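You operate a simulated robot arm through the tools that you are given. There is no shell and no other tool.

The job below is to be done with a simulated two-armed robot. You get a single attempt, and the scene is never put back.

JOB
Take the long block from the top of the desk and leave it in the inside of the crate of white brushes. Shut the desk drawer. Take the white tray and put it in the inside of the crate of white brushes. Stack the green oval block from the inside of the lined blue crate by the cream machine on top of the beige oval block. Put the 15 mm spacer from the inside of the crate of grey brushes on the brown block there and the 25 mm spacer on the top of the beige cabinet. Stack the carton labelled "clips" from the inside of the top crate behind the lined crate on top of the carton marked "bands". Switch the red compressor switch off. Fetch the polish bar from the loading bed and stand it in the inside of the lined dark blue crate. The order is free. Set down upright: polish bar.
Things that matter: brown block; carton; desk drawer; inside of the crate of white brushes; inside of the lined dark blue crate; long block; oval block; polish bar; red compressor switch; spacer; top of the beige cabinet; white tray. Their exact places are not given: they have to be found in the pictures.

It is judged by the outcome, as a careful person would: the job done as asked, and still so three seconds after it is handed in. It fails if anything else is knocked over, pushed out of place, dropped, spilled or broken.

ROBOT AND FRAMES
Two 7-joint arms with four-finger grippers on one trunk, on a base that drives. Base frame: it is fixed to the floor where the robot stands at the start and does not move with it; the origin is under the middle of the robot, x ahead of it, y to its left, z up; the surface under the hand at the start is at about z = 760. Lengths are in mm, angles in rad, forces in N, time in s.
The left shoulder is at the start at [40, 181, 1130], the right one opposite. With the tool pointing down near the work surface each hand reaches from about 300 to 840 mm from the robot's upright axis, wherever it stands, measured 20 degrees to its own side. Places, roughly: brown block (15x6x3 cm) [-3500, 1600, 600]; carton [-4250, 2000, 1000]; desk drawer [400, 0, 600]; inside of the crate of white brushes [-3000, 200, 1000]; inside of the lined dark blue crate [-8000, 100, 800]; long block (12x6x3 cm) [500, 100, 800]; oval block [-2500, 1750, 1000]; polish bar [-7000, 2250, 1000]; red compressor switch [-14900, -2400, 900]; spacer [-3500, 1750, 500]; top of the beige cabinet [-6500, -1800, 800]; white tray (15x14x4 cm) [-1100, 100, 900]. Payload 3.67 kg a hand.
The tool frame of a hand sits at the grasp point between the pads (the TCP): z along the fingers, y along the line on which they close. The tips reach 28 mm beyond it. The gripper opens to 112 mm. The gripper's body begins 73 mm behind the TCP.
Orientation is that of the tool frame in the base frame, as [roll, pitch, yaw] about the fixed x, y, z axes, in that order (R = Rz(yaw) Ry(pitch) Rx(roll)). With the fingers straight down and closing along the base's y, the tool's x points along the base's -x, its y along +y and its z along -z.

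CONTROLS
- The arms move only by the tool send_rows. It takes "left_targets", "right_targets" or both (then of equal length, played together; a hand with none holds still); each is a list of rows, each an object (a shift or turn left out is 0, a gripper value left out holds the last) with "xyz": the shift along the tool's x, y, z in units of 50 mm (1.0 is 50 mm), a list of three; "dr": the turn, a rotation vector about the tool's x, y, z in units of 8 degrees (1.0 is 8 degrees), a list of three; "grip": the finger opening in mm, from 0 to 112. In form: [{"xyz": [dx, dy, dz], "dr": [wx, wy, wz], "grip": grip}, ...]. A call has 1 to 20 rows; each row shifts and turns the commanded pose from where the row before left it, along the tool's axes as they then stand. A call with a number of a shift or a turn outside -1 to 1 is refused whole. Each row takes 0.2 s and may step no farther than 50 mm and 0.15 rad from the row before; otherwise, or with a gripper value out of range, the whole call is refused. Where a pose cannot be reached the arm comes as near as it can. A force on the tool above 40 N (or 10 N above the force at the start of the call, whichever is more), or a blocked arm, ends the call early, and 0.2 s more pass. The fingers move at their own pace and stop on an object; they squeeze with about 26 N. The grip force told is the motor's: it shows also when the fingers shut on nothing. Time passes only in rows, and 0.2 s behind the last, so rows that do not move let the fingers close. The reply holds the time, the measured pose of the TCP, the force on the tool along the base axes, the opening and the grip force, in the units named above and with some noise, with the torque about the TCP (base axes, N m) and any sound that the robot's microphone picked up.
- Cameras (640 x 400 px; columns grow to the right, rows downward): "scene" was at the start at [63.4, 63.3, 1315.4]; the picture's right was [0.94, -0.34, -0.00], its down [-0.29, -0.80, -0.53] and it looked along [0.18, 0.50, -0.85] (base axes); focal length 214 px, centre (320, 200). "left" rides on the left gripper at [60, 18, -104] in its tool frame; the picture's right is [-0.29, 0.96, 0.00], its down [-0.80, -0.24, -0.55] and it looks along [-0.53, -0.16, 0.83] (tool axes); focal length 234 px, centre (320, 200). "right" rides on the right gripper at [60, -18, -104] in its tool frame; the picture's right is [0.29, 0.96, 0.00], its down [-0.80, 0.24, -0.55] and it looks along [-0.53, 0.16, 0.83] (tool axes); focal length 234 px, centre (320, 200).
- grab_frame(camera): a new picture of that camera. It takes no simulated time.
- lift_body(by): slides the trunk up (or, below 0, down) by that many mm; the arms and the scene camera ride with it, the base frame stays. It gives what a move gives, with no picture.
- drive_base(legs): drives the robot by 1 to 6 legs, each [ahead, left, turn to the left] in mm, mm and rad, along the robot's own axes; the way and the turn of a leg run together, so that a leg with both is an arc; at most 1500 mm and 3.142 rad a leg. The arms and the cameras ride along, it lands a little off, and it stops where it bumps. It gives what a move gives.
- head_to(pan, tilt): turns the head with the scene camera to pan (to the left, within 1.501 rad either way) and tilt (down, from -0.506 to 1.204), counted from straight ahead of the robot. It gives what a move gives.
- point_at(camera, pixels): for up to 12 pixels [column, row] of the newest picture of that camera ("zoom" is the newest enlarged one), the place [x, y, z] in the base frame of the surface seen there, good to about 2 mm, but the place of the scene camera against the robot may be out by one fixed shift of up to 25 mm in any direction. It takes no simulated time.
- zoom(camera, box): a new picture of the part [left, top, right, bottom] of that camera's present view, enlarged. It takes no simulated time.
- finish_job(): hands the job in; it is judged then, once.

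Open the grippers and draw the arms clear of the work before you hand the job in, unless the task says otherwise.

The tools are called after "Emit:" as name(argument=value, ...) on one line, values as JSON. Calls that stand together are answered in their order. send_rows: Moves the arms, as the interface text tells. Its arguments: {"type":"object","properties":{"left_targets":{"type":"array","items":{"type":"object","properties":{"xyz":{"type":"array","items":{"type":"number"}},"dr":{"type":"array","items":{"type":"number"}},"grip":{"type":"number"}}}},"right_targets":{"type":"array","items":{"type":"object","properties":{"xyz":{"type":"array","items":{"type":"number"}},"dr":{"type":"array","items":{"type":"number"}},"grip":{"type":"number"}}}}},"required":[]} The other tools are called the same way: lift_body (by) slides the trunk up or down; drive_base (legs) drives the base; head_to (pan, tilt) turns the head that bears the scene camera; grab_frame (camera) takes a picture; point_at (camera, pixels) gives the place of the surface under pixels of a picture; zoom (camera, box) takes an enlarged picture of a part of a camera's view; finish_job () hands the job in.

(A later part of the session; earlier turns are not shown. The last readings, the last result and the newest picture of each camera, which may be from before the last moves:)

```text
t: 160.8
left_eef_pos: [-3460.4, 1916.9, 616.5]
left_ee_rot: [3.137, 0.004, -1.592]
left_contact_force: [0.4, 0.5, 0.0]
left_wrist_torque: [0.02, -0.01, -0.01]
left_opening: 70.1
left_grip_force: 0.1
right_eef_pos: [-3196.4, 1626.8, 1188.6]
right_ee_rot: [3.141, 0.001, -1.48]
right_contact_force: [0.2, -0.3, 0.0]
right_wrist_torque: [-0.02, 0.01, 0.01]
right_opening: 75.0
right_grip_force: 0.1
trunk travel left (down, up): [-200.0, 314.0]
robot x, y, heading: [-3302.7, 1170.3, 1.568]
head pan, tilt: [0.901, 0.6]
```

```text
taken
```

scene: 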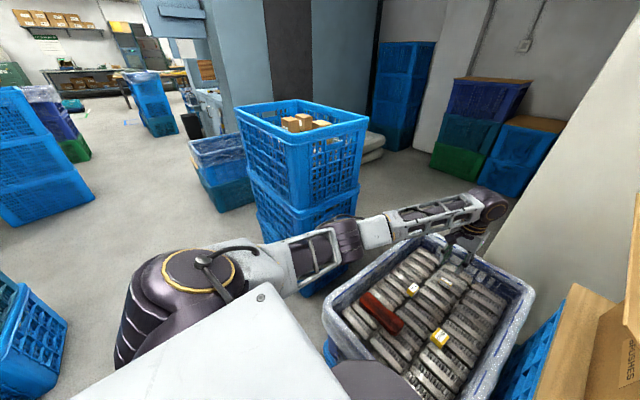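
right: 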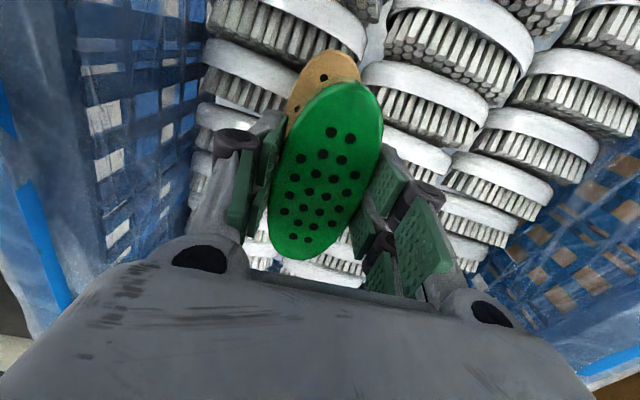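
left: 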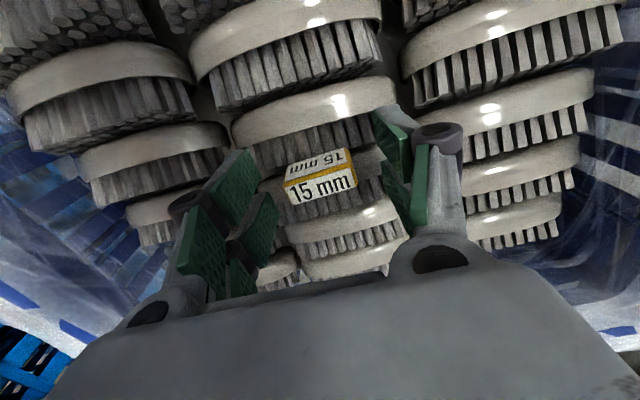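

The spacer top is centred at (320,185), right at the grasp point. I close the fingers.

Emit:
send_rows(left_targets=[{"grip": 20}, {"grip": 20}, {"grip": 20}, {"xyz": [0, 0, -0.3]}, {"xyz": [0, 0, -0.7]}, {"xyz": [0, 0, -0.7]}])

Emit:
grab_frame(camera="left")

```text
t: 162.2
left_eef_pos: [-3463.5, 1915.1, 699.9]
left_ee_rot: [3.136, 0.003, -1.591]
left_contact_force: [-0.4, -0.2, 0.1]
left_wrist_torque: [-0.02, 0.0, 0.05]
left_opening: 39.2
left_grip_force: 26.3
right_eef_pos: [-3196.5, 1628.2, 1188.3]
right_ee_rot: [3.141, 0.001, -1.479]
right_contact_force: [-0.6, -0.1, 0.1]
right_wrist_torque: [0.02, -0.02, 0.02]
right_opening: 74.8
right_grip_force: 0.0
trunk travel left (down, up): [-200.0, 314.0]
robot x, y, heading: [-3294.6, 1169.0, 1.576]
head pan, tilt: [0.901, 0.6]
```

```text
taken
```

left: 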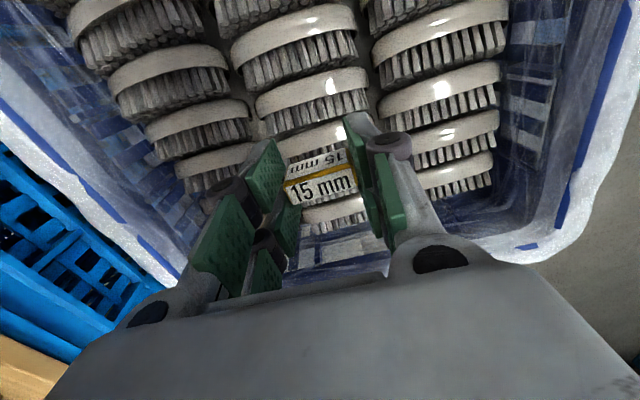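

Held (39 mm). I raise it and move back toward the brown block for a precise look at it.

Emit:
send_rows(left_targets=[{"xyz": [0.5, 0.2, -0.7]}, {"xyz": [0.7, 0.2, -0.6]}, {"xyz": [0.9, 0.2, 0]}, {"xyz": [0.9, 0.2, 0]}, {"xyz": [0.9, 0.2, 0]}])

Emit:
grab_frame(camera="left")

```text
t: 163.4
left_eef_pos: [-3515.9, 1722.3, 766.1]
left_ee_rot: [3.136, 0.005, -1.592]
left_contact_force: [-0.3, 0.8, -1.0]
left_wrist_torque: [0.01, 0.02, -0.01]
left_opening: 39.1
left_grip_force: 26.2
right_eef_pos: [-3196.5, 1626.9, 1188.9]
right_ee_rot: [3.141, 0.005, -1.482]
right_contact_force: [-0.1, -0.7, 0.7]
right_wrist_torque: [0.02, 0.01, -0.02]
right_opening: 75.0
right_grip_force: 0.0
trunk travel left (down, up): [-200.0, 314.0]
robot x, y, heading: [-3301.3, 1172.3, 1.572]
head pan, tilt: [0.901, 0.6]
```

```text
taken
```

left: 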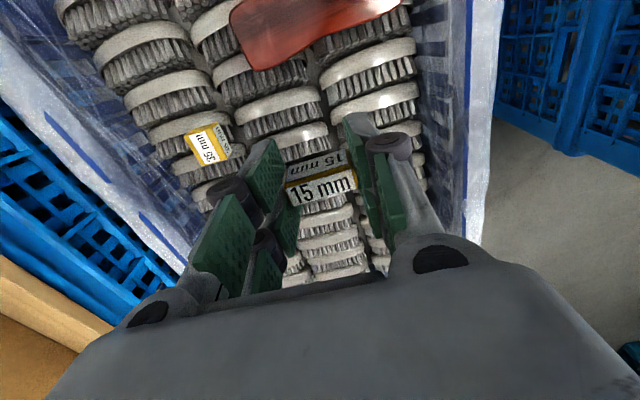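

The brown block is partly visible at (315,25). I move 70 mm farther back and re-image for its full outline.

Emit:
send_rows(left_targets=[{"xyz": [0.8, 0.1, 0]}, {"xyz": [0.7, 0.1, 0]}])

Emit:
grab_frame(camera="left")

```text
t: 164.0
left_eef_pos: [-3527.6, 1648.7, 764.1]
left_ee_rot: [3.135, 0.006, -1.593]
left_contact_force: [-0.5, 0.5, -1.1]
left_wrist_torque: [0.01, 0.01, -0.02]
left_opening: 39.1
left_grip_force: 26.1
right_eef_pos: [-3195.9, 1627.2, 1187.7]
right_ee_rot: [3.141, 0.001, -1.481]
right_contact_force: [0.6, 0.1, 0.6]
right_wrist_torque: [0.02, -0.01, 0.02]
right_opening: 75.0
right_grip_force: 0.1
trunk travel left (down, up): [-200.0, 314.0]
robot x, y, heading: [-3302.0, 1170.5, 1.567]
head pan, tilt: [0.901, 0.6]
```

```text
taken
```

left: 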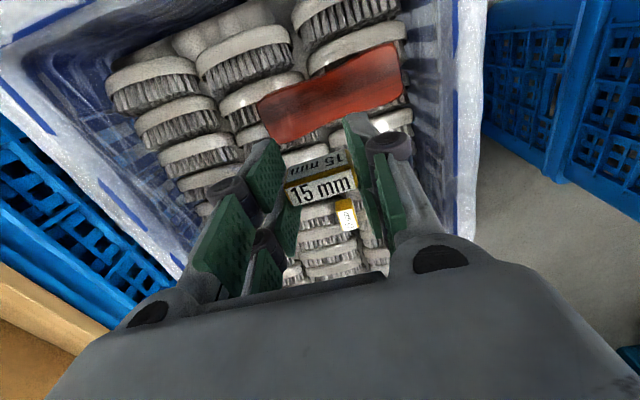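

Emit:
point_at(camera="left", pixels=[[258, 103], [270, 142], [392, 45], [403, 88], [330, 90], [300, 85], [360, 75], [330, 70], [340, 112], [345, 215], [318, 186]])

Emit:
zoom(camera="left", box=[240, 30, 420, 220])

```text
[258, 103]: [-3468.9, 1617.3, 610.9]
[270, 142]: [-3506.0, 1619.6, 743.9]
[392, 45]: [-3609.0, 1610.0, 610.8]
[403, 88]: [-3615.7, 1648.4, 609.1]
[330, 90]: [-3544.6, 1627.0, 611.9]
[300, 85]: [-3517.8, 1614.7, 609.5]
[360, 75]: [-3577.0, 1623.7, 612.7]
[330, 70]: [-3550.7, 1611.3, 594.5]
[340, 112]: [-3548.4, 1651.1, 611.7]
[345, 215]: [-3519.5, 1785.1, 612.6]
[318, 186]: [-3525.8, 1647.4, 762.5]
```

```text
2.11 times, centred on (330, 125) of left
```

zoom: 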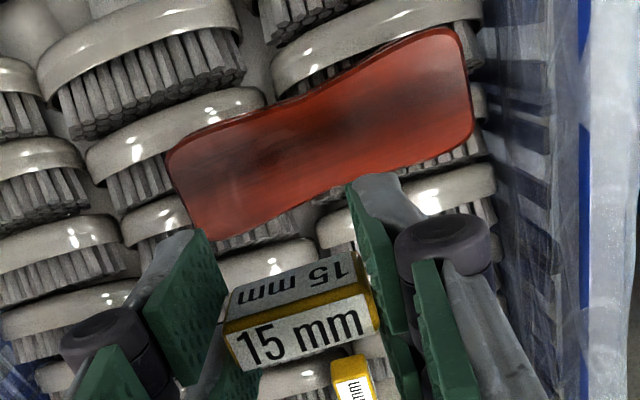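

Brown block: centre ≈(−3543,1634), top z 611.5. I lower the spacer over its middle to just above the surface.

Emit:
send_rows(left_targets=[{"xyz": [0.3, 0.3, 0]}, {"xyz": [0, 0, 0.8]}, {"xyz": [0, 0, 0.8]}, {"xyz": [0, 0, 0.5]}, {}])

Emit:
grab_frame(camera="left")

Emit:
grab_frame(camera="scene")

```text
t: 165.2
left_eef_pos: [-3542.5, 1634.9, 660.2]
left_ee_rot: [3.137, 0.007, -1.592]
left_contact_force: [0.1, 0.7, 0.2]
left_wrist_torque: [-0.01, 0.0, 0.02]
left_opening: 38.9
left_grip_force: 25.7
right_eef_pos: [-3196.6, 1628.3, 1188.3]
right_ee_rot: [3.141, 0.003, -1.481]
right_contact_force: [0.5, -0.4, -0.3]
right_wrist_torque: [0.02, -0.04, 0.0]
right_opening: 75.1
right_grip_force: 0.1
trunk travel left (down, up): [-200.0, 314.0]
robot x, y, heading: [-3298.2, 1173.3, 1.572]
head pan, tilt: [0.901, 0.6]
```

```text
taken
```

left: 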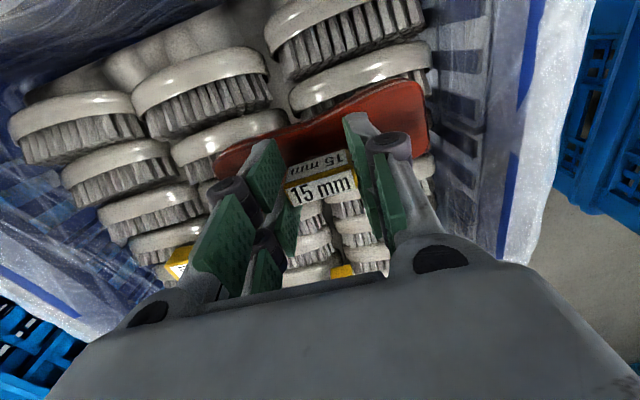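

```text
taken
```

scene: 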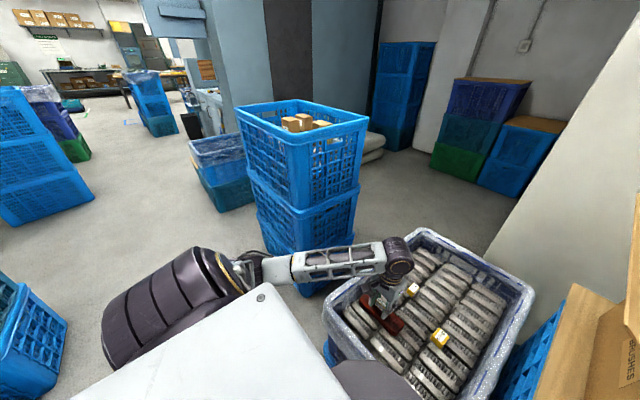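

I lower in small steps until contact.

Emit:
send_rows(left_targets=[{"xyz": [0, 0, 0.1]}, {"xyz": [0, 0, 0.06]}, {}])

```text
t: 166.0
left_eef_pos: [-3542.6, 1634.1, 651.7]
left_ee_rot: [3.137, 0.008, -1.591]
left_contact_force: [-0.2, 0.0, 0.1]
left_wrist_torque: [0.03, -0.03, 0.03]
left_opening: 38.9
left_grip_force: 26.1
right_eef_pos: [-3196.3, 1627.3, 1188.2]
right_ee_rot: [3.141, 0.002, -1.48]
right_contact_force: [0.2, 0.0, 0.4]
right_wrist_torque: [-0.01, 0.02, 0.04]
right_opening: 74.8
right_grip_force: 0.0
trunk travel left (down, up): [-200.0, 314.0]
robot x, y, heading: [-3300.6, 1174.1, 1.573]
head pan, tilt: [0.901, 0.6]
```

Emit:
send_rows(left_targets=[{"xyz": [0, 0, 0.04]}, {"xyz": [0, 0, 0.03]}, {}])

Emit:
zoom(camera="left", box=[250, 100, 400, 230])

```text
t: 166.8
left_eef_pos: [-3542.0, 1635.1, 647.6]
left_ee_rot: [3.136, 0.005, -1.592]
left_contact_force: [-0.5, -0.1, 0.9]
left_wrist_torque: [0.03, -0.03, 0.01]
left_opening: 38.9
left_grip_force: 25.8
right_eef_pos: [-3195.9, 1627.6, 1187.4]
right_ee_rot: [-3.141, 0.002, -1.481]
right_contact_force: [0.2, 0.1, -0.8]
right_wrist_torque: [0.01, -0.02, 0.01]
right_opening: 75.0
right_grip_force: 0.0
trunk travel left (down, up): [-200.0, 314.0]
robot x, y, heading: [-3299.5, 1172.3, 1.569]
head pan, tilt: [0.901, 0.6]
```

```text
3.08 times, centred on (325, 165) of left
```

zoom: 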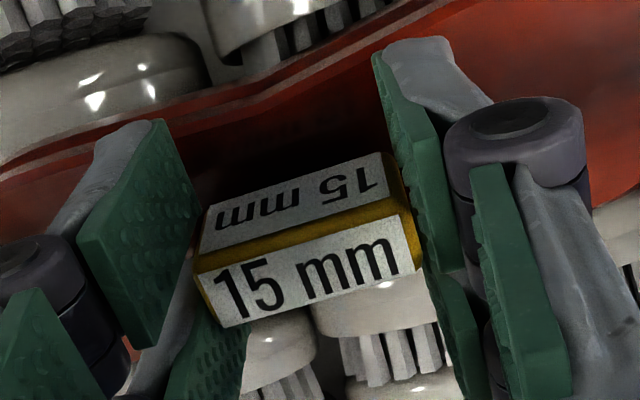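

No firm contact yet; continue downward in small steps.

Emit:
send_rows(left_targets=[{"xyz": [0, 0, 0.03]}, {"xyz": [0, 0, 0.03]}, {}])

```text
t: 167.6
left_eef_pos: [-3542.3, 1635.7, 645.4]
left_ee_rot: [3.137, 0.005, -1.592]
left_contact_force: [-0.2, -0.8, -0.7]
left_wrist_torque: [0.02, -0.02, -0.01]
left_opening: 38.7
left_grip_force: 26.3
right_eef_pos: [-3196.4, 1628.2, 1186.9]
right_ee_rot: [3.14, 0.001, -1.48]
right_contact_force: [-0.2, 0.3, -0.4]
right_wrist_torque: [0.01, -0.01, -0.01]
right_opening: 74.8
right_grip_force: 0.1
trunk travel left (down, up): [-200.0, 314.0]
robot x, y, heading: [-3301.9, 1175.0, 1.574]
head pan, tilt: [0.901, 0.6]
```

Emit:
send_rows(left_targets=[{"xyz": [0, 0, 0.03]}, {"xyz": [0, 0, 0.03]}, {}])

Emit:
grab_frame(camera="left")

Emit:
zoom(camera="scene", box=[360, 260, 430, 340])

```text
t: 168.4
left_eef_pos: [-3541.5, 1635.1, 642.2]
left_ee_rot: [3.137, 0.006, -1.591]
left_contact_force: [-0.1, -0.5, -0.4]
left_wrist_torque: [0.04, 0.0, 0.04]
left_opening: 38.7
left_grip_force: 25.1
right_eef_pos: [-3196.7, 1627.4, 1188.1]
right_ee_rot: [3.141, 0.002, -1.479]
right_contact_force: [-0.7, 0.5, 0.1]
right_wrist_torque: [0.0, -0.01, 0.0]
right_opening: 75.0
right_grip_force: 0.1
trunk travel left (down, up): [-200.0, 314.0]
robot x, y, heading: [-3299.8, 1173.6, 1.574]
head pan, tilt: [0.901, 0.6]
```

```text
taken
```

left: 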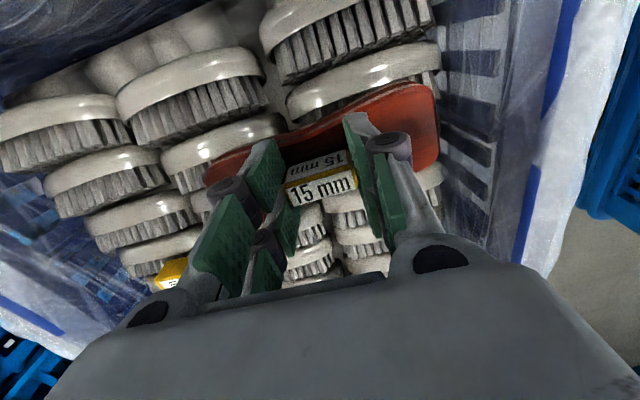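

```text
5.00 times, centred on (395, 300) of scene
```

zoom: 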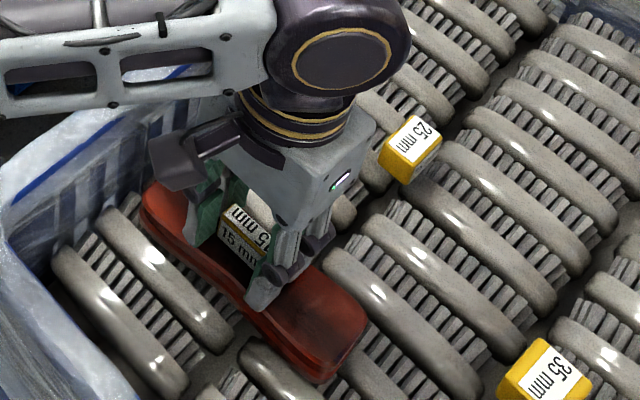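

Fingertips are just above the block; I go 1 mm at a time.

Emit:
send_rows(left_targets=[{"xyz": [0, 0, 0.02]}, {"xyz": [0, 0, 0.02]}, {}])

```text
t: 169.2
left_eef_pos: [-3541.9, 1633.8, 641.9]
left_ee_rot: [3.136, 0.007, -1.592]
left_contact_force: [0.2, -1.2, 9.9]
left_wrist_torque: [-0.01, -0.1, 0.01]
left_opening: 38.9
left_grip_force: 25.6
right_eef_pos: [-3196.5, 1627.4, 1189.2]
right_ee_rot: [-3.14, 0.003, -1.478]
right_contact_force: [0.2, -0.9, 0.4]
right_wrist_torque: [0.02, 0.02, 0.02]
right_opening: 74.8
right_grip_force: 0.1
trunk travel left (down, up): [-200.0, 314.0]
robot x, y, heading: [-3302.1, 1171.2, 1.571]
head pan, tilt: [0.901, 0.6]
```

Contact (9.9 N) at z≈641.5. I release and rise straight up.

Emit:
send_rows(left_targets=[{"grip": 44}, {"grip": 55}, {"grip": 65}, {}, {"xyz": [0, 0, -0.3]}, {"xyz": [0, 0, -0.7]}, {"xyz": [0, 0, -0.7]}, {"xyz": [0, 0, -0.7]}])

Emit:
grab_frame(camera="left")

Emit:
zoom(camera="scene", box=[350, 250, 450, 350])

```text
t: 171.0
left_eef_pos: [-3542.0, 1632.7, 761.1]
left_ee_rot: [3.136, 0.003, -1.592]
left_contact_force: [0.2, 0.4, -0.9]
left_wrist_torque: [0.01, 0.01, 0.05]
left_opening: 65.2
left_grip_force: 0.1
right_eef_pos: [-3195.4, 1628.2, 1187.9]
right_ee_rot: [3.141, 0.002, -1.482]
right_contact_force: [0.1, 0.3, -0.4]
right_wrist_torque: [-0.02, -0.01, 0.01]
right_opening: 75.0
right_grip_force: 0.1
trunk travel left (down, up): [-200.0, 314.0]
robot x, y, heading: [-3299.8, 1174.0, 1.577]
head pan, tilt: [0.901, 0.6]
```

```text
taken
```

left: 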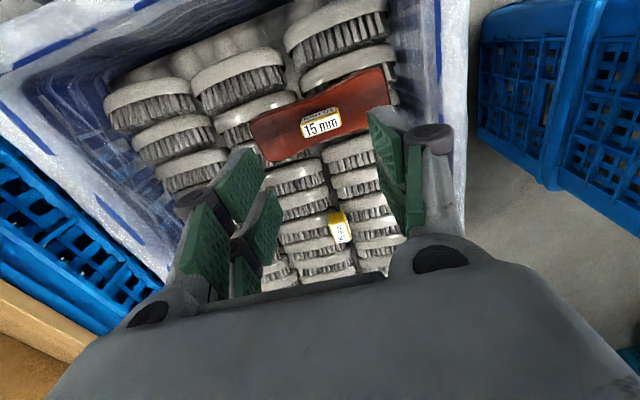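

```text
4.00 times, centred on (400, 300) of scene
```

zoom: 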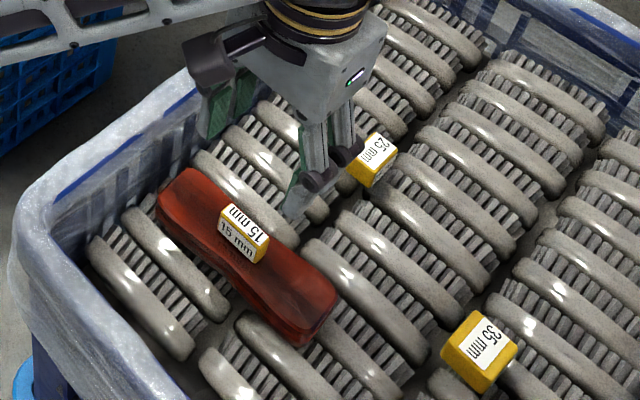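

The 15 mm spacer sits on the brown block. Next I hover above the 25 mm spacer near (−3520,1795).

Emit:
send_rows(left_targets=[{"xyz": [-0.7, -0.09, 0]}, {"xyz": [-0.7, -0.09, 0]}, {"xyz": [-0.7, -0.09, 0]}, {"xyz": [-0.7, -0.09, 0]}])

Emit:
grab_frame(camera="left")

Emit:
zoom(camera="left", box=[260, 80, 400, 200])

```text
t: 172.0
left_eef_pos: [-3520.0, 1776.0, 762.6]
left_ee_rot: [3.137, 0.007, -1.591]
left_contact_force: [0.3, -0.3, -0.6]
left_wrist_torque: [-0.04, 0.03, -0.01]
left_opening: 65.1
left_grip_force: 0.0
right_eef_pos: [-3194.5, 1628.8, 1188.7]
right_ee_rot: [3.138, 0.002, -1.479]
right_contact_force: [0.6, 0.5, -0.2]
right_wrist_torque: [-0.05, 0.03, 0.01]
right_opening: 75.2
right_grip_force: 0.0
trunk travel left (down, up): [-200.0, 314.0]
robot x, y, heading: [-3298.7, 1170.3, 1.573]
head pan, tilt: [0.901, 0.6]
```

```text
taken
```

left: 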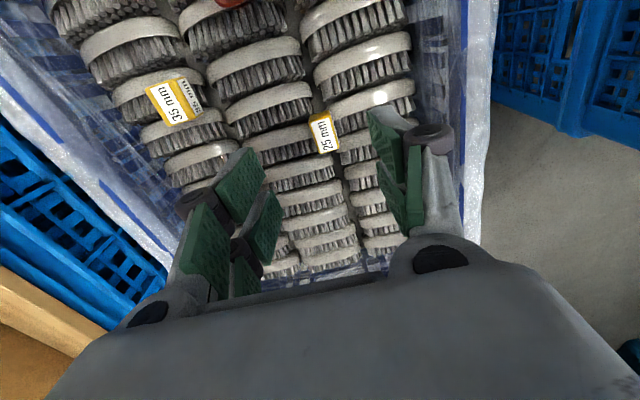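

```text
3.33 times, centred on (330, 140) of left
```

zoom: 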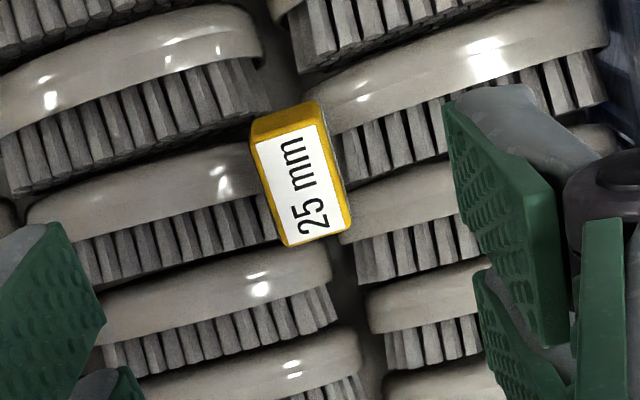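

Emit:
point_at(camera="left", pixels=[[311, 122], [328, 118], [338, 147], [321, 152], [325, 136], [318, 114]])

```text
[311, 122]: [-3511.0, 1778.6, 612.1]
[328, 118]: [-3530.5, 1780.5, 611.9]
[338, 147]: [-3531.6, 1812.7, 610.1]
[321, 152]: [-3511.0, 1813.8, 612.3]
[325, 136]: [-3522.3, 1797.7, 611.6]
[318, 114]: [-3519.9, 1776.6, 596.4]
```

The 25 mm spacer: centre (−3521,1796), 25 mm wide in x, top z 612. I lower to z≈615 and grip.

Emit:
send_rows(left_targets=[{"xyz": [-0.4, 0.03, 0], "grip": 56}, {"xyz": [0, 0, 0.8]}, {"xyz": [0, 0, 0.8]}, {"xyz": [0, 0, 0.8]}, {"xyz": [0, 0, 0.54]}, {}, {"grip": 10}, {"grip": 10}, {"grip": 10}])

Emit:
grab_frame(camera="left")

```text
t: 174.0
left_eef_pos: [-3522.0, 1793.6, 615.6]
left_ee_rot: [3.137, 0.005, -1.591]
left_contact_force: [0.2, 0.8, 0.2]
left_wrist_torque: [0.01, -0.01, -0.01]
left_opening: 24.5
left_grip_force: 25.8
right_eef_pos: [-3196.2, 1628.6, 1188.8]
right_ee_rot: [3.141, 0.001, -1.48]
right_contact_force: [0.8, -0.2, -0.1]
right_wrist_torque: [0.0, 0.05, -0.02]
right_opening: 74.9
right_grip_force: 0.0
trunk travel left (down, up): [-200.0, 314.0]
robot x, y, heading: [-3296.0, 1172.5, 1.575]
head pan, tilt: [0.901, 0.6]
```

```text
taken
```

left: 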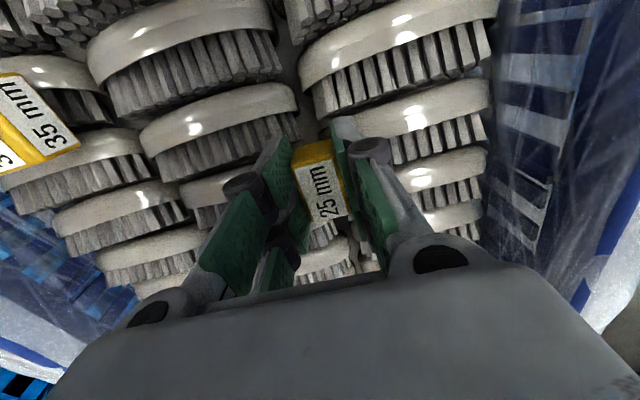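

Held (24.5 mm). I lift it out, draw the hand back and raise the trunk again.

Emit:
send_rows(left_targets=[{"xyz": [0, 0, -0.4]}, {"xyz": [0, 0, -0.9]}, {"xyz": [0, 0, -0.9]}, {"xyz": [0, 0, -0.9]}, {"xyz": [0, 0, -0.9]}, {"xyz": [0.3, 0, -0.9]}, {"xyz": [0.5, 0, -0.8]}, {"xyz": [0.5, 0, -0.8]}, {"xyz": [0.5, 0, -0.8]}, {"xyz": [0.5, 0, -0.8]}])

Emit:
lift_body(by=250)

Emit:
head_to(pan=0.6, tilt=0.5)

Emit:
grab_frame(camera="scene")

```text
t: 176.2
left_eef_pos: [-3521.6, 1675.0, 1020.8]
left_ee_rot: [3.137, 0.005, -1.592]
left_contact_force: [-0.6, 0.5, -0.3]
left_wrist_torque: [0.02, -0.01, 0.0]
left_opening: 24.3
left_grip_force: 25.6
right_eef_pos: [-3195.1, 1627.1, 1188.9]
right_ee_rot: [3.14, 0.002, -1.48]
right_contact_force: [0.1, 0.4, 0.6]
right_wrist_torque: [0.03, 0.02, 0.01]
right_opening: 75.3
right_grip_force: 0.0
trunk travel left (down, up): [-200.0, 314.0]
robot x, y, heading: [-3296.0, 1171.8, 1.573]
head pan, tilt: [0.901, 0.6]
```

```text
t: 178.8
left_eef_pos: [-3522.3, 1676.8, 1269.7]
left_ee_rot: [3.137, 0.005, -1.59]
left_contact_force: [0.1, 1.0, -0.9]
left_wrist_torque: [0.03, -0.01, 0.04]
left_opening: 24.5
left_grip_force: 25.9
right_eef_pos: [-3196.6, 1628.4, 1438.6]
right_ee_rot: [-3.14, 0.002, -1.48]
right_contact_force: [-0.2, 0.1, 0.4]
right_wrist_torque: [0.02, 0.01, 0.01]
right_opening: 75.1
right_grip_force: 0.0
trunk travel left (down, up): [-450.0, 64.0]
robot x, y, heading: [-3297.9, 1171.6, 1.578]
head pan, tilt: [0.901, 0.6]
```

```text
t: 179.6
left_eef_pos: [-3522.8, 1677.5, 1268.4]
left_ee_rot: [3.137, 0.005, -1.591]
left_contact_force: [-0.1, -1.1, -0.4]
left_wrist_torque: [-0.04, -0.01, 0.02]
left_opening: 24.4
left_grip_force: 26.3
right_eef_pos: [-3196.7, 1628.1, 1439.2]
right_ee_rot: [-3.139, -0.001, -1.48]
right_contact_force: [0.2, -0.3, -0.4]
right_wrist_torque: [-0.03, -0.01, -0.02]
right_opening: 75.1
right_grip_force: 0.2
trunk travel left (down, up): [-450.0, 64.0]
robot x, y, heading: [-3297.6, 1171.9, 1.576]
head pan, tilt: [0.6, 0.499]
```

```text
taken
```

scene: 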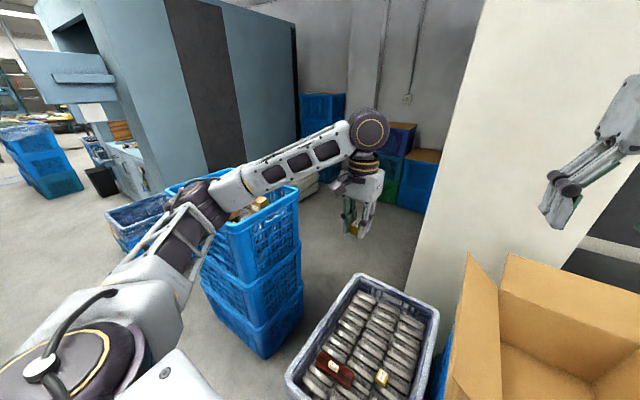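

The 25 mm spacer is held in the left hand. I back up and move left to face the carton crate with the right hand.

Emit:
drive_base(legs=[[-160, 0, 0], [0, 800, 0]])

Emit:
head_to(pan=0.0, tilt=0.6)

Emit:
grab_frame(camera="scene")

```text
t: 185.0
left_eef_pos: [-4310.2, 1518.0, 1270.7]
left_ee_rot: [3.138, 0.006, -1.6]
left_contact_force: [1.0, -0.3, -1.4]
left_wrist_torque: [0.01, 0.02, -0.01]
left_opening: 24.5
left_grip_force: 26.1
right_eef_pos: [-3985.3, 1467.8, 1438.3]
right_ee_rot: [3.141, 0.003, -1.486]
right_contact_force: [0.3, -0.2, -0.5]
right_wrist_torque: [0.0, 0.0, -0.02]
right_opening: 74.9
right_grip_force: 0.1
trunk travel left (down, up): [-450.0, 64.0]
robot x, y, heading: [-4093.6, 1013.6, 1.569]
head pan, tilt: [0.6, 0.499]
```

```text
t: 186.0
left_eef_pos: [-4309.5, 1518.3, 1268.4]
left_ee_rot: [3.137, 0.005, -1.599]
left_contact_force: [0.3, 0.6, -0.5]
left_wrist_torque: [0.02, -0.05, 0.01]
left_opening: 24.5
left_grip_force: 26.1
right_eef_pos: [-3985.0, 1468.3, 1437.3]
right_ee_rot: [3.142, 0.002, -1.486]
right_contact_force: [0.6, -1.0, 0.4]
right_wrist_torque: [0.01, 0.01, -0.01]
right_opening: 75.1
right_grip_force: 0.1
trunk travel left (down, up): [-450.0, 64.0]
robot x, y, heading: [-4092.6, 1016.0, 1.569]
head pan, tilt: [0.0, 0.6]
```

```text
taken
```

scene: 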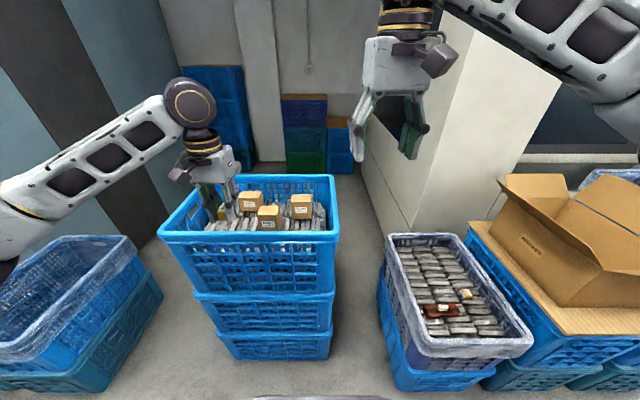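

The carton crate is ahead-left with three cartons at (250,202), (268,217), (301,206). I zoom to read labels and measure.

Emit:
zoom(camera="scene", box=[180, 165, 350, 265])

Emit:
point_at(camera="scene", pixels=[[250, 195], [268, 210], [301, 200], [301, 210], [268, 225], [165, 232], [335, 235], [205, 178], [330, 180], [220, 225], [245, 360], [150, 300]])

```text
3.76 times, centred on (265, 215) of scene
```

zoom: 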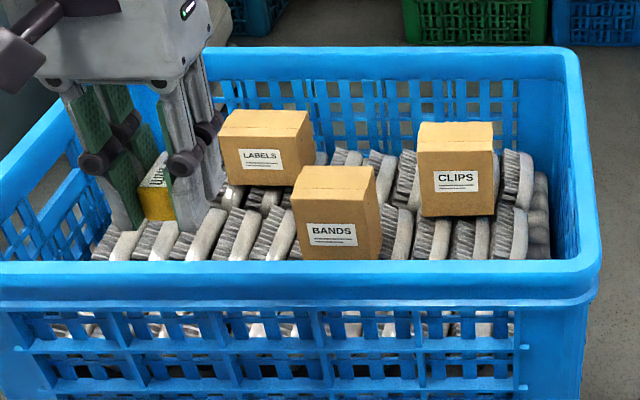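

```text
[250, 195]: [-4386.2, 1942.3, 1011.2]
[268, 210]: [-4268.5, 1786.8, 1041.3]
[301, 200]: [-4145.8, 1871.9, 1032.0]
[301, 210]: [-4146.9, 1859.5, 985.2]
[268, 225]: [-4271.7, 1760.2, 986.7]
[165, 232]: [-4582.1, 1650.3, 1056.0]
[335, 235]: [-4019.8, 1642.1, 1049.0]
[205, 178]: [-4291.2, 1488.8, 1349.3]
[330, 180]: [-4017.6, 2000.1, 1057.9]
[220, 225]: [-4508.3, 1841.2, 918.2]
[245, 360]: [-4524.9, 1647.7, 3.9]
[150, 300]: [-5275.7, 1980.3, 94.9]
```

Emit:
point_at(camera="scene", pixels=[[130, 240], [30, 355], [160, 290], [95, 385], [3, 250], [120, 245]])

Emit:
drive_base(legs=[[0, 230, 0]])

Emit:
grab_frame(camera="scene")

```text
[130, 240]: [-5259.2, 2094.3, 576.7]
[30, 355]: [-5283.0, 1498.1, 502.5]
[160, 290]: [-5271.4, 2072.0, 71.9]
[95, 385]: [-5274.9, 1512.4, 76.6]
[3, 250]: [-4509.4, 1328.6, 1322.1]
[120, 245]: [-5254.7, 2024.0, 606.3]
```

```text
t: 187.8
left_eef_pos: [-4534.3, 1519.4, 1269.2]
left_ee_rot: [3.135, 0.004, -1.596]
left_contact_force: [0.8, -0.4, -0.7]
left_wrist_torque: [0.0, 0.01, -0.01]
left_opening: 24.6
left_grip_force: 25.2
right_eef_pos: [-4208.7, 1469.8, 1437.9]
right_ee_rot: [3.14, 0.002, -1.486]
right_contact_force: [-0.9, -0.7, 0.2]
right_wrist_torque: [0.0, 0.03, 0.01]
right_opening: 74.8
right_grip_force: 0.1
trunk travel left (down, up): [-450.0, 64.0]
robot x, y, heading: [-4317.7, 1010.4, 1.564]
head pan, tilt: [0.0, 0.6]
```

```text
taken
```

scene: 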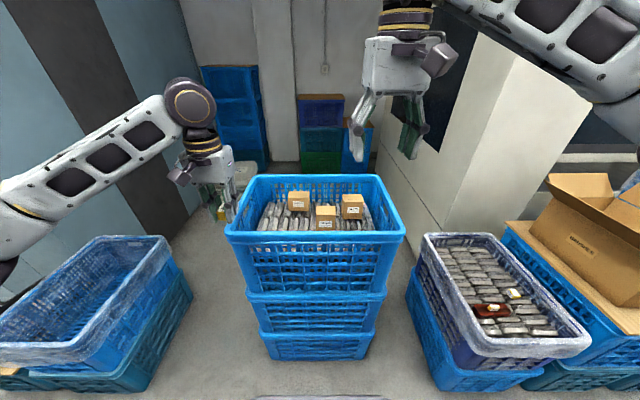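

I drive 260 mm ahead and move the right hand above the CLIPS carton.

Emit:
drive_base(legs=[[260, 0, 0.005]])

Emit:
send_rows(right_targets=[{"xyz": [-0.35, -0.175, 0.83], "grip": 112}, {"xyz": [-0.35, -0.175, 0.83]}, {"xyz": [-0.35, -0.175, 0.83]}, {"xyz": [-0.35, -0.175, 0.83]}, {"xyz": [-0.35, -0.175, 0.83]}, {"xyz": [-0.35, -0.175, 0.83]}])

Emit:
grab_frame(camera="right")

Emit:
grab_frame(camera="scene")

```text
t: 189.7
left_eef_pos: [-4541.5, 1774.8, 1269.3]
left_ee_rot: [3.136, 0.006, -1.586]
left_contact_force: [0.6, -0.6, -0.5]
left_wrist_torque: [0.05, -0.01, -0.02]
left_opening: 24.2
left_grip_force: 26.0
right_eef_pos: [-4217.9, 1728.0, 1438.2]
right_ee_rot: [3.141, 0.003, -1.473]
right_contact_force: [-0.1, -0.4, -0.2]
right_wrist_torque: [0.02, -0.01, 0.0]
right_opening: 74.9
right_grip_force: 0.3
trunk travel left (down, up): [-450.0, 64.0]
robot x, y, heading: [-4319.2, 1272.7, 1.579]
head pan, tilt: [0.0, 0.6]
```

```text
t: 191.1
left_eef_pos: [-4542.8, 1776.6, 1268.2]
left_ee_rot: [3.137, 0.004, -1.588]
left_contact_force: [-0.4, 0.3, 0.7]
left_wrist_torque: [-0.05, 0.0, -0.04]
left_opening: 24.4
left_grip_force: 25.7
right_eef_pos: [-4171.5, 1841.1, 1191.5]
right_ee_rot: [3.14, 0.005, -1.474]
right_contact_force: [-0.6, 1.3, -0.3]
right_wrist_torque: [-0.02, 0.01, 0.02]
right_opening: 111.9
right_grip_force: 0.1
trunk travel left (down, up): [-450.0, 64.0]
robot x, y, heading: [-4323.2, 1273.8, 1.583]
head pan, tilt: [0.0, 0.6]
```

```text
taken
```

right: 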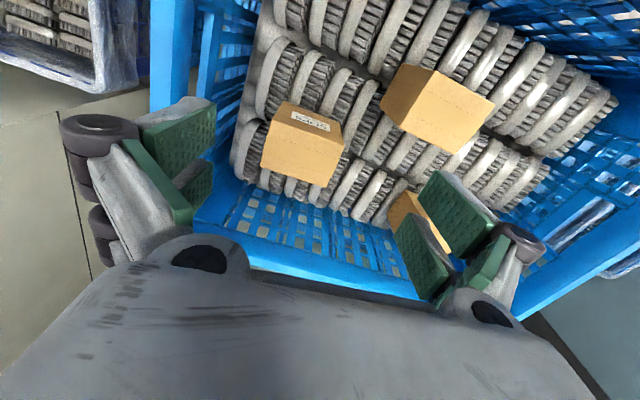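

```text
taken
```

scene: 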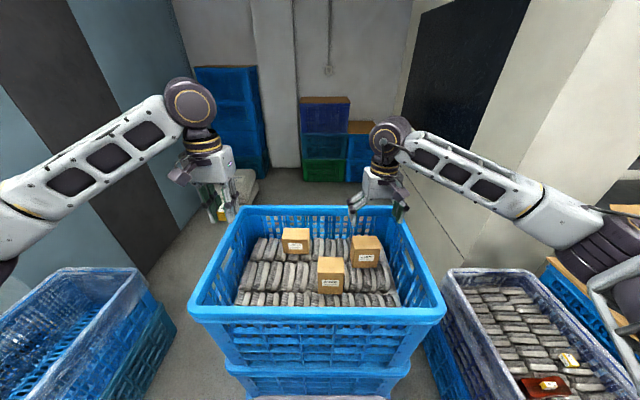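

Emit:
zoom(camera="right", box=[240, 50, 510, 220])

Emit:
point_at(camera="right", pixels=[[271, 124], [343, 145], [262, 168], [327, 187], [302, 155], [310, 122], [437, 68], [494, 103], [470, 152], [400, 115], [445, 110], [400, 95]])

```text
2.35 times, centred on (375, 135) of right
```

zoom: 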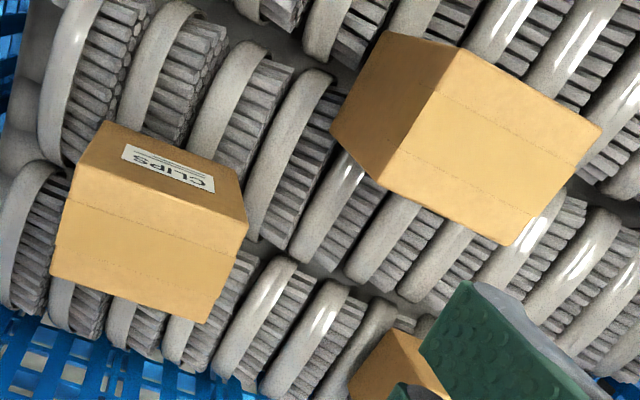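

```text
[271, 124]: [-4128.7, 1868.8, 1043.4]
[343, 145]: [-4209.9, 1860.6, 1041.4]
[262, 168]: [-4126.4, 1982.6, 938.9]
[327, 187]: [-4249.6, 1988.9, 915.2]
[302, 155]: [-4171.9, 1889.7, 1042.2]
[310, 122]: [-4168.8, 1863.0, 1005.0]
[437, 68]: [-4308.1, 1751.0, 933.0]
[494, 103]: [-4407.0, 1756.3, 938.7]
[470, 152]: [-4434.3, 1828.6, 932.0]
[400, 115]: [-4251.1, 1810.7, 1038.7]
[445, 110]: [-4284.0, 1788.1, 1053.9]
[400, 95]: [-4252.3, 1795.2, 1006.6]
```

Emit:
point_at(camera="right", pixels=[[264, 164], [324, 183], [340, 147], [273, 127], [435, 75], [490, 105], [457, 150], [404, 127], [447, 112], [302, 155]])

```text
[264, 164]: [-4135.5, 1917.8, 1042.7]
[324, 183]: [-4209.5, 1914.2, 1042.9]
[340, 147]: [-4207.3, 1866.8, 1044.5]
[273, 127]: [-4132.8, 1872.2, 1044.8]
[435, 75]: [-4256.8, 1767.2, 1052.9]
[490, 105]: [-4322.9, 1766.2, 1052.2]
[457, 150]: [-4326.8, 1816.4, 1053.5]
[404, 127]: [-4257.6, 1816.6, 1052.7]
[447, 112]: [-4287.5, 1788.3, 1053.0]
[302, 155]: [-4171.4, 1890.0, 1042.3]
```

CLIPS top: centre (−4171,1892), z 1043, 80×50 mm; BANDS top: centre (−4290,1792), z 1053. I lower the right hand over CLIPS closing along its 80 mm side.

Emit:
send_rows(right_targets=[{"xyz": [-0.5, -0.054, 0], "dr": [0, 0, 0.12]}, {"xyz": [-0.514, -0.054, 0], "dr": [0, 0, 0.12]}, {"xyz": [0, 0, 0.9]}, {"xyz": [0, 0, 0.9]}, {"xyz": [0, 0, 0.5]}, {}])

Emit:
grab_frame(camera="right")

```text
t: 192.5
left_eef_pos: [-4542.4, 1776.8, 1268.8]
left_ee_rot: [3.136, 0.006, -1.585]
left_contact_force: [-0.8, 0.2, 0.0]
left_wrist_torque: [0.03, -0.03, -0.04]
left_opening: 24.3
left_grip_force: 25.7
right_eef_pos: [-4173.3, 1894.0, 1073.9]
right_ee_rot: [-3.141, 0.004, -1.505]
right_contact_force: [-0.7, -0.1, -0.3]
right_wrist_torque: [0.02, 0.02, 0.01]
right_opening: 112.2
right_grip_force: 0.0
trunk travel left (down, up): [-450.0, 64.0]
robot x, y, heading: [-4318.0, 1272.6, 1.585]
head pan, tilt: [0.0, 0.6]
```

```text
taken
```

right: 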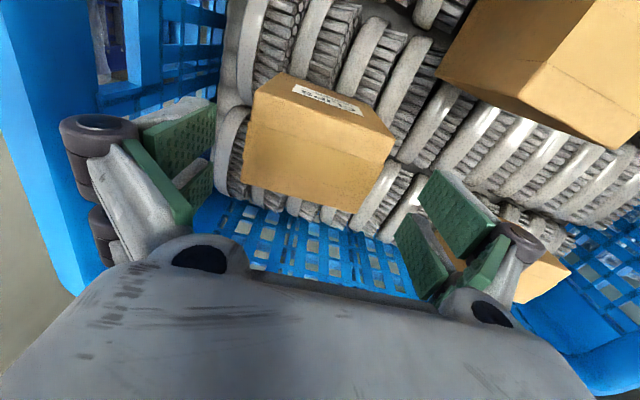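

The carton is between the fingers. I lower to z≈1022 and close.

Emit:
send_rows(right_targets=[{"xyz": [0, 0, 0.5]}, {"xyz": [0, 0, 0.5]}, {}, {"grip": 60}, {"grip": 60}, {"grip": 60}, {}])

Emit:
grab_frame(camera="right")

```text
t: 194.1
left_eef_pos: [-4542.9, 1775.8, 1269.7]
left_ee_rot: [3.136, 0.005, -1.583]
left_contact_force: [-0.4, -0.1, 0.3]
left_wrist_torque: [0.01, -0.01, -0.01]
left_opening: 24.7
left_grip_force: 25.9
right_eef_pos: [-4175.5, 1893.0, 1027.1]
right_ee_rot: [3.141, 0.003, -1.505]
right_contact_force: [-0.1, 0.8, 1.0]
right_wrist_torque: [0.08, 0.14, -0.05]
right_opening: 84.9
right_grip_force: 26.5
trunk travel left (down, up): [-450.0, 64.0]
robot x, y, heading: [-4319.2, 1274.6, 1.58]
head pan, tilt: [0.0, 0.6]
```

```text
taken
```

right: 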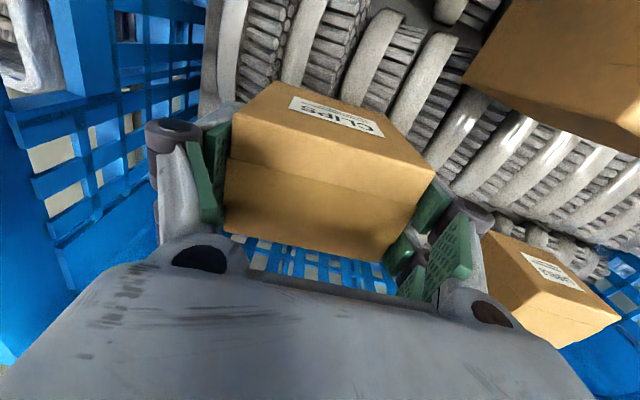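

CLIPS is held (85 mm). I lift it 150 mm and carry it over BANDS at (−4290,1792).

Emit:
send_rows(right_targets=[{"xyz": [0, 0, -0.4]}, {"xyz": [0, 0, -0.8]}, {"xyz": [0, 0, -0.9]}, {"xyz": [0, 0, -0.9]}, {"xyz": [0.46, 0.61, 0]}, {"xyz": [0.46, 0.61, 0]}, {"xyz": [0.46, 0.61, 0]}, {"xyz": [0.46, 0.61, 0]}, {"dr": [0, 0, 0.4]}, {}])

Emit:
grab_frame(camera="right")

Emit:
grab_frame(camera="scene")

Emit:
zoom(camera="scene", box=[220, 170, 440, 330])

```text
t: 196.3
left_eef_pos: [-4543.6, 1778.0, 1268.8]
left_ee_rot: [3.137, 0.006, -1.586]
left_contact_force: [-0.1, 0.1, -0.7]
left_wrist_torque: [-0.02, 0.03, -0.02]
left_opening: 24.3
left_grip_force: 25.7
right_eef_pos: [-4289.6, 1792.3, 1175.2]
right_ee_rot: [3.14, 0.001, -1.564]
right_contact_force: [0.0, -0.7, -3.0]
right_wrist_torque: [0.01, 0.01, -0.03]
right_opening: 84.9
right_grip_force: 25.5
trunk travel left (down, up): [-450.0, 64.0]
robot x, y, heading: [-4316.3, 1272.8, 1.581]
head pan, tilt: [0.0, 0.6]
```

```text
taken
```

right: 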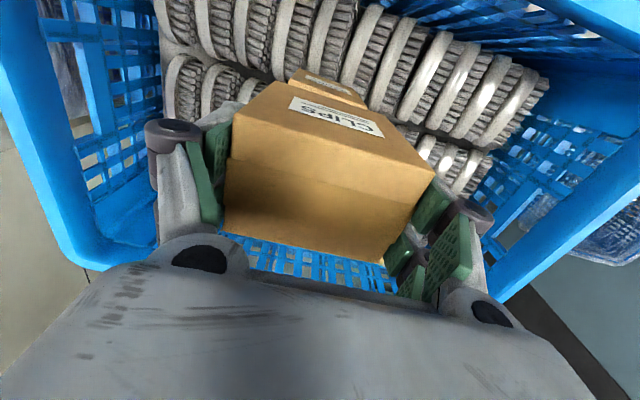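

```text
taken
```

scene: 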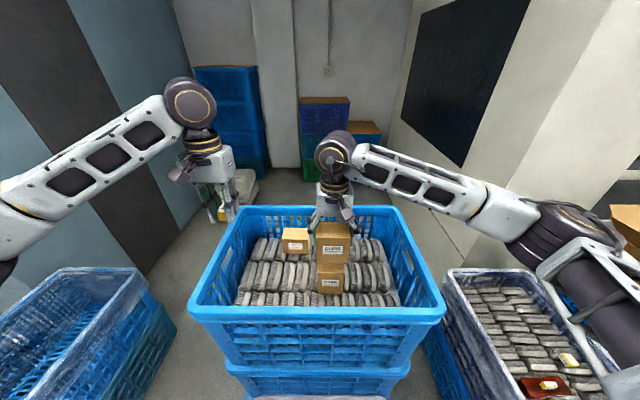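

```text
2.50 times, centred on (330, 250) of scene
```

zoom: 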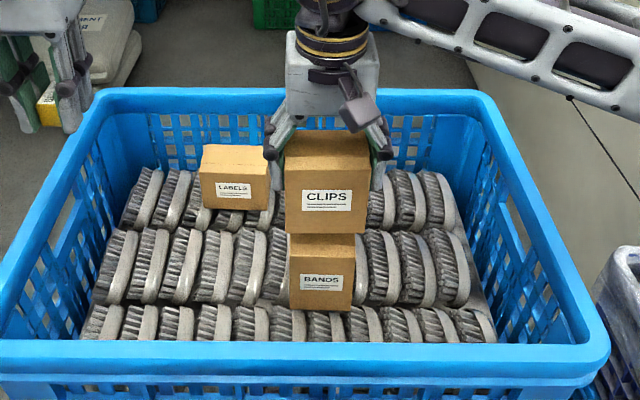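

CLIPS hangs above BANDS. I measure its bottom edge height and the BANDS outline in this enlarged picture.

Emit:
point_at(camera="zoom", pixels=[[325, 178], [325, 229], [290, 228], [362, 226], [292, 238], [352, 238], [322, 250], [322, 300], [295, 303], [350, 303]])

```text
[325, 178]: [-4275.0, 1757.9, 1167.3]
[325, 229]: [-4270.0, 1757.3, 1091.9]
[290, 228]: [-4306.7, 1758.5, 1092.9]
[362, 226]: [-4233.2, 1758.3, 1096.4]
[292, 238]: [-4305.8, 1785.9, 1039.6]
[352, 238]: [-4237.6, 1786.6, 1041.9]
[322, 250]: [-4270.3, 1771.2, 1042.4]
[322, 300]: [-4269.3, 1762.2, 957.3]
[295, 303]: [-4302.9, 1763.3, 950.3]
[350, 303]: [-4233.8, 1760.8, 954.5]
```

The bottom of CLIPS is ≈74 mm below the grasp point, so contact is expected near z≈1127. I lower to 1133 and then step down.

Emit:
send_rows(right_targets=[{"xyz": [0, 0, 0.5]}, {"xyz": [0, 0, 0.3]}, {"xyz": [0, 0, 0.08]}, {}])

Emit:
zoom(camera="scene", box=[290, 200, 370, 310])

```text
t: 197.3
left_eef_pos: [-4544.0, 1776.5, 1269.0]
left_ee_rot: [3.136, 0.006, -1.586]
left_contact_force: [0.0, -0.3, -0.1]
left_wrist_torque: [-0.01, -0.03, -0.01]
left_opening: 24.3
left_grip_force: 25.9
right_eef_pos: [-4290.5, 1790.9, 1132.6]
right_ee_rot: [3.139, 0.001, -1.561]
right_contact_force: [0.5, 0.9, 5.3]
right_wrist_torque: [-0.01, -0.12, 0.03]
right_opening: 85.1
right_grip_force: 26.1
trunk travel left (down, up): [-450.0, 64.0]
robot x, y, heading: [-4316.9, 1271.1, 1.578]
head pan, tilt: [0.0, 0.6]
```

```text
3.64 times, centred on (330, 255) of scene
```

zoom: 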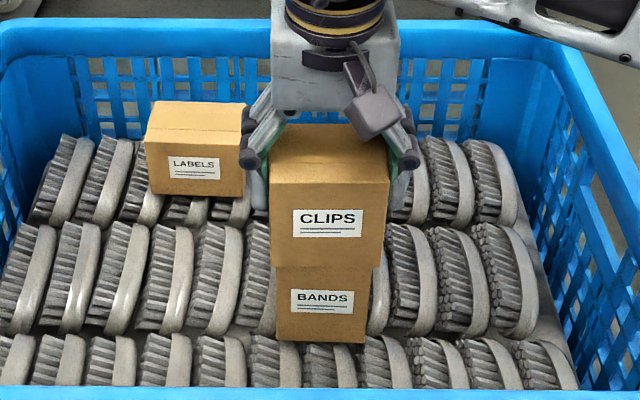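

CLIPS touches BANDS (force turned to +5 N), edges well aligned. I open the fingers and rise.

Emit:
send_rows(right_targets=[{"grip": 92}, {"grip": 102}, {"grip": 104}, {}, {"xyz": [0, 0, -0.3]}, {"xyz": [0, 0, -0.7]}, {"xyz": [0, 0, -0.9]}, {"xyz": [0, 0, -0.9]}, {"xyz": [0, 0, -0.9]}, {"xyz": [0.3, 0, -0.9]}])

Emit:
grab_frame(camera="scene")

Emit:
zoom(camera="scene", box=[290, 200, 370, 310])

```text
t: 199.5
left_eef_pos: [-4544.2, 1775.6, 1270.3]
left_ee_rot: [3.136, 0.007, -1.586]
left_contact_force: [-0.2, -0.3, -1.1]
left_wrist_torque: [0.03, -0.03, 0.0]
left_opening: 24.6
left_grip_force: 26.3
right_eef_pos: [-4290.2, 1774.8, 1361.5]
right_ee_rot: [3.141, 0.004, -1.562]
right_contact_force: [0.5, -0.3, 0.2]
right_wrist_torque: [0.01, 0.0, 0.0]
right_opening: 104.1
right_grip_force: 0.1
trunk travel left (down, up): [-450.0, 64.0]
robot x, y, heading: [-4320.6, 1274.4, 1.578]
head pan, tilt: [0.0, 0.6]
```

```text
taken
```

scene: 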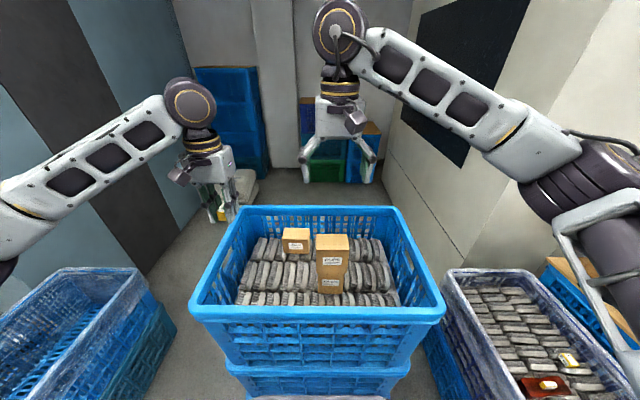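

```text
3.64 times, centred on (330, 255) of scene
```

zoom: 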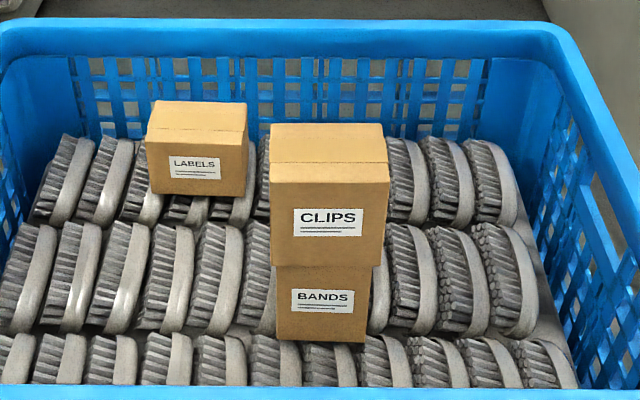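

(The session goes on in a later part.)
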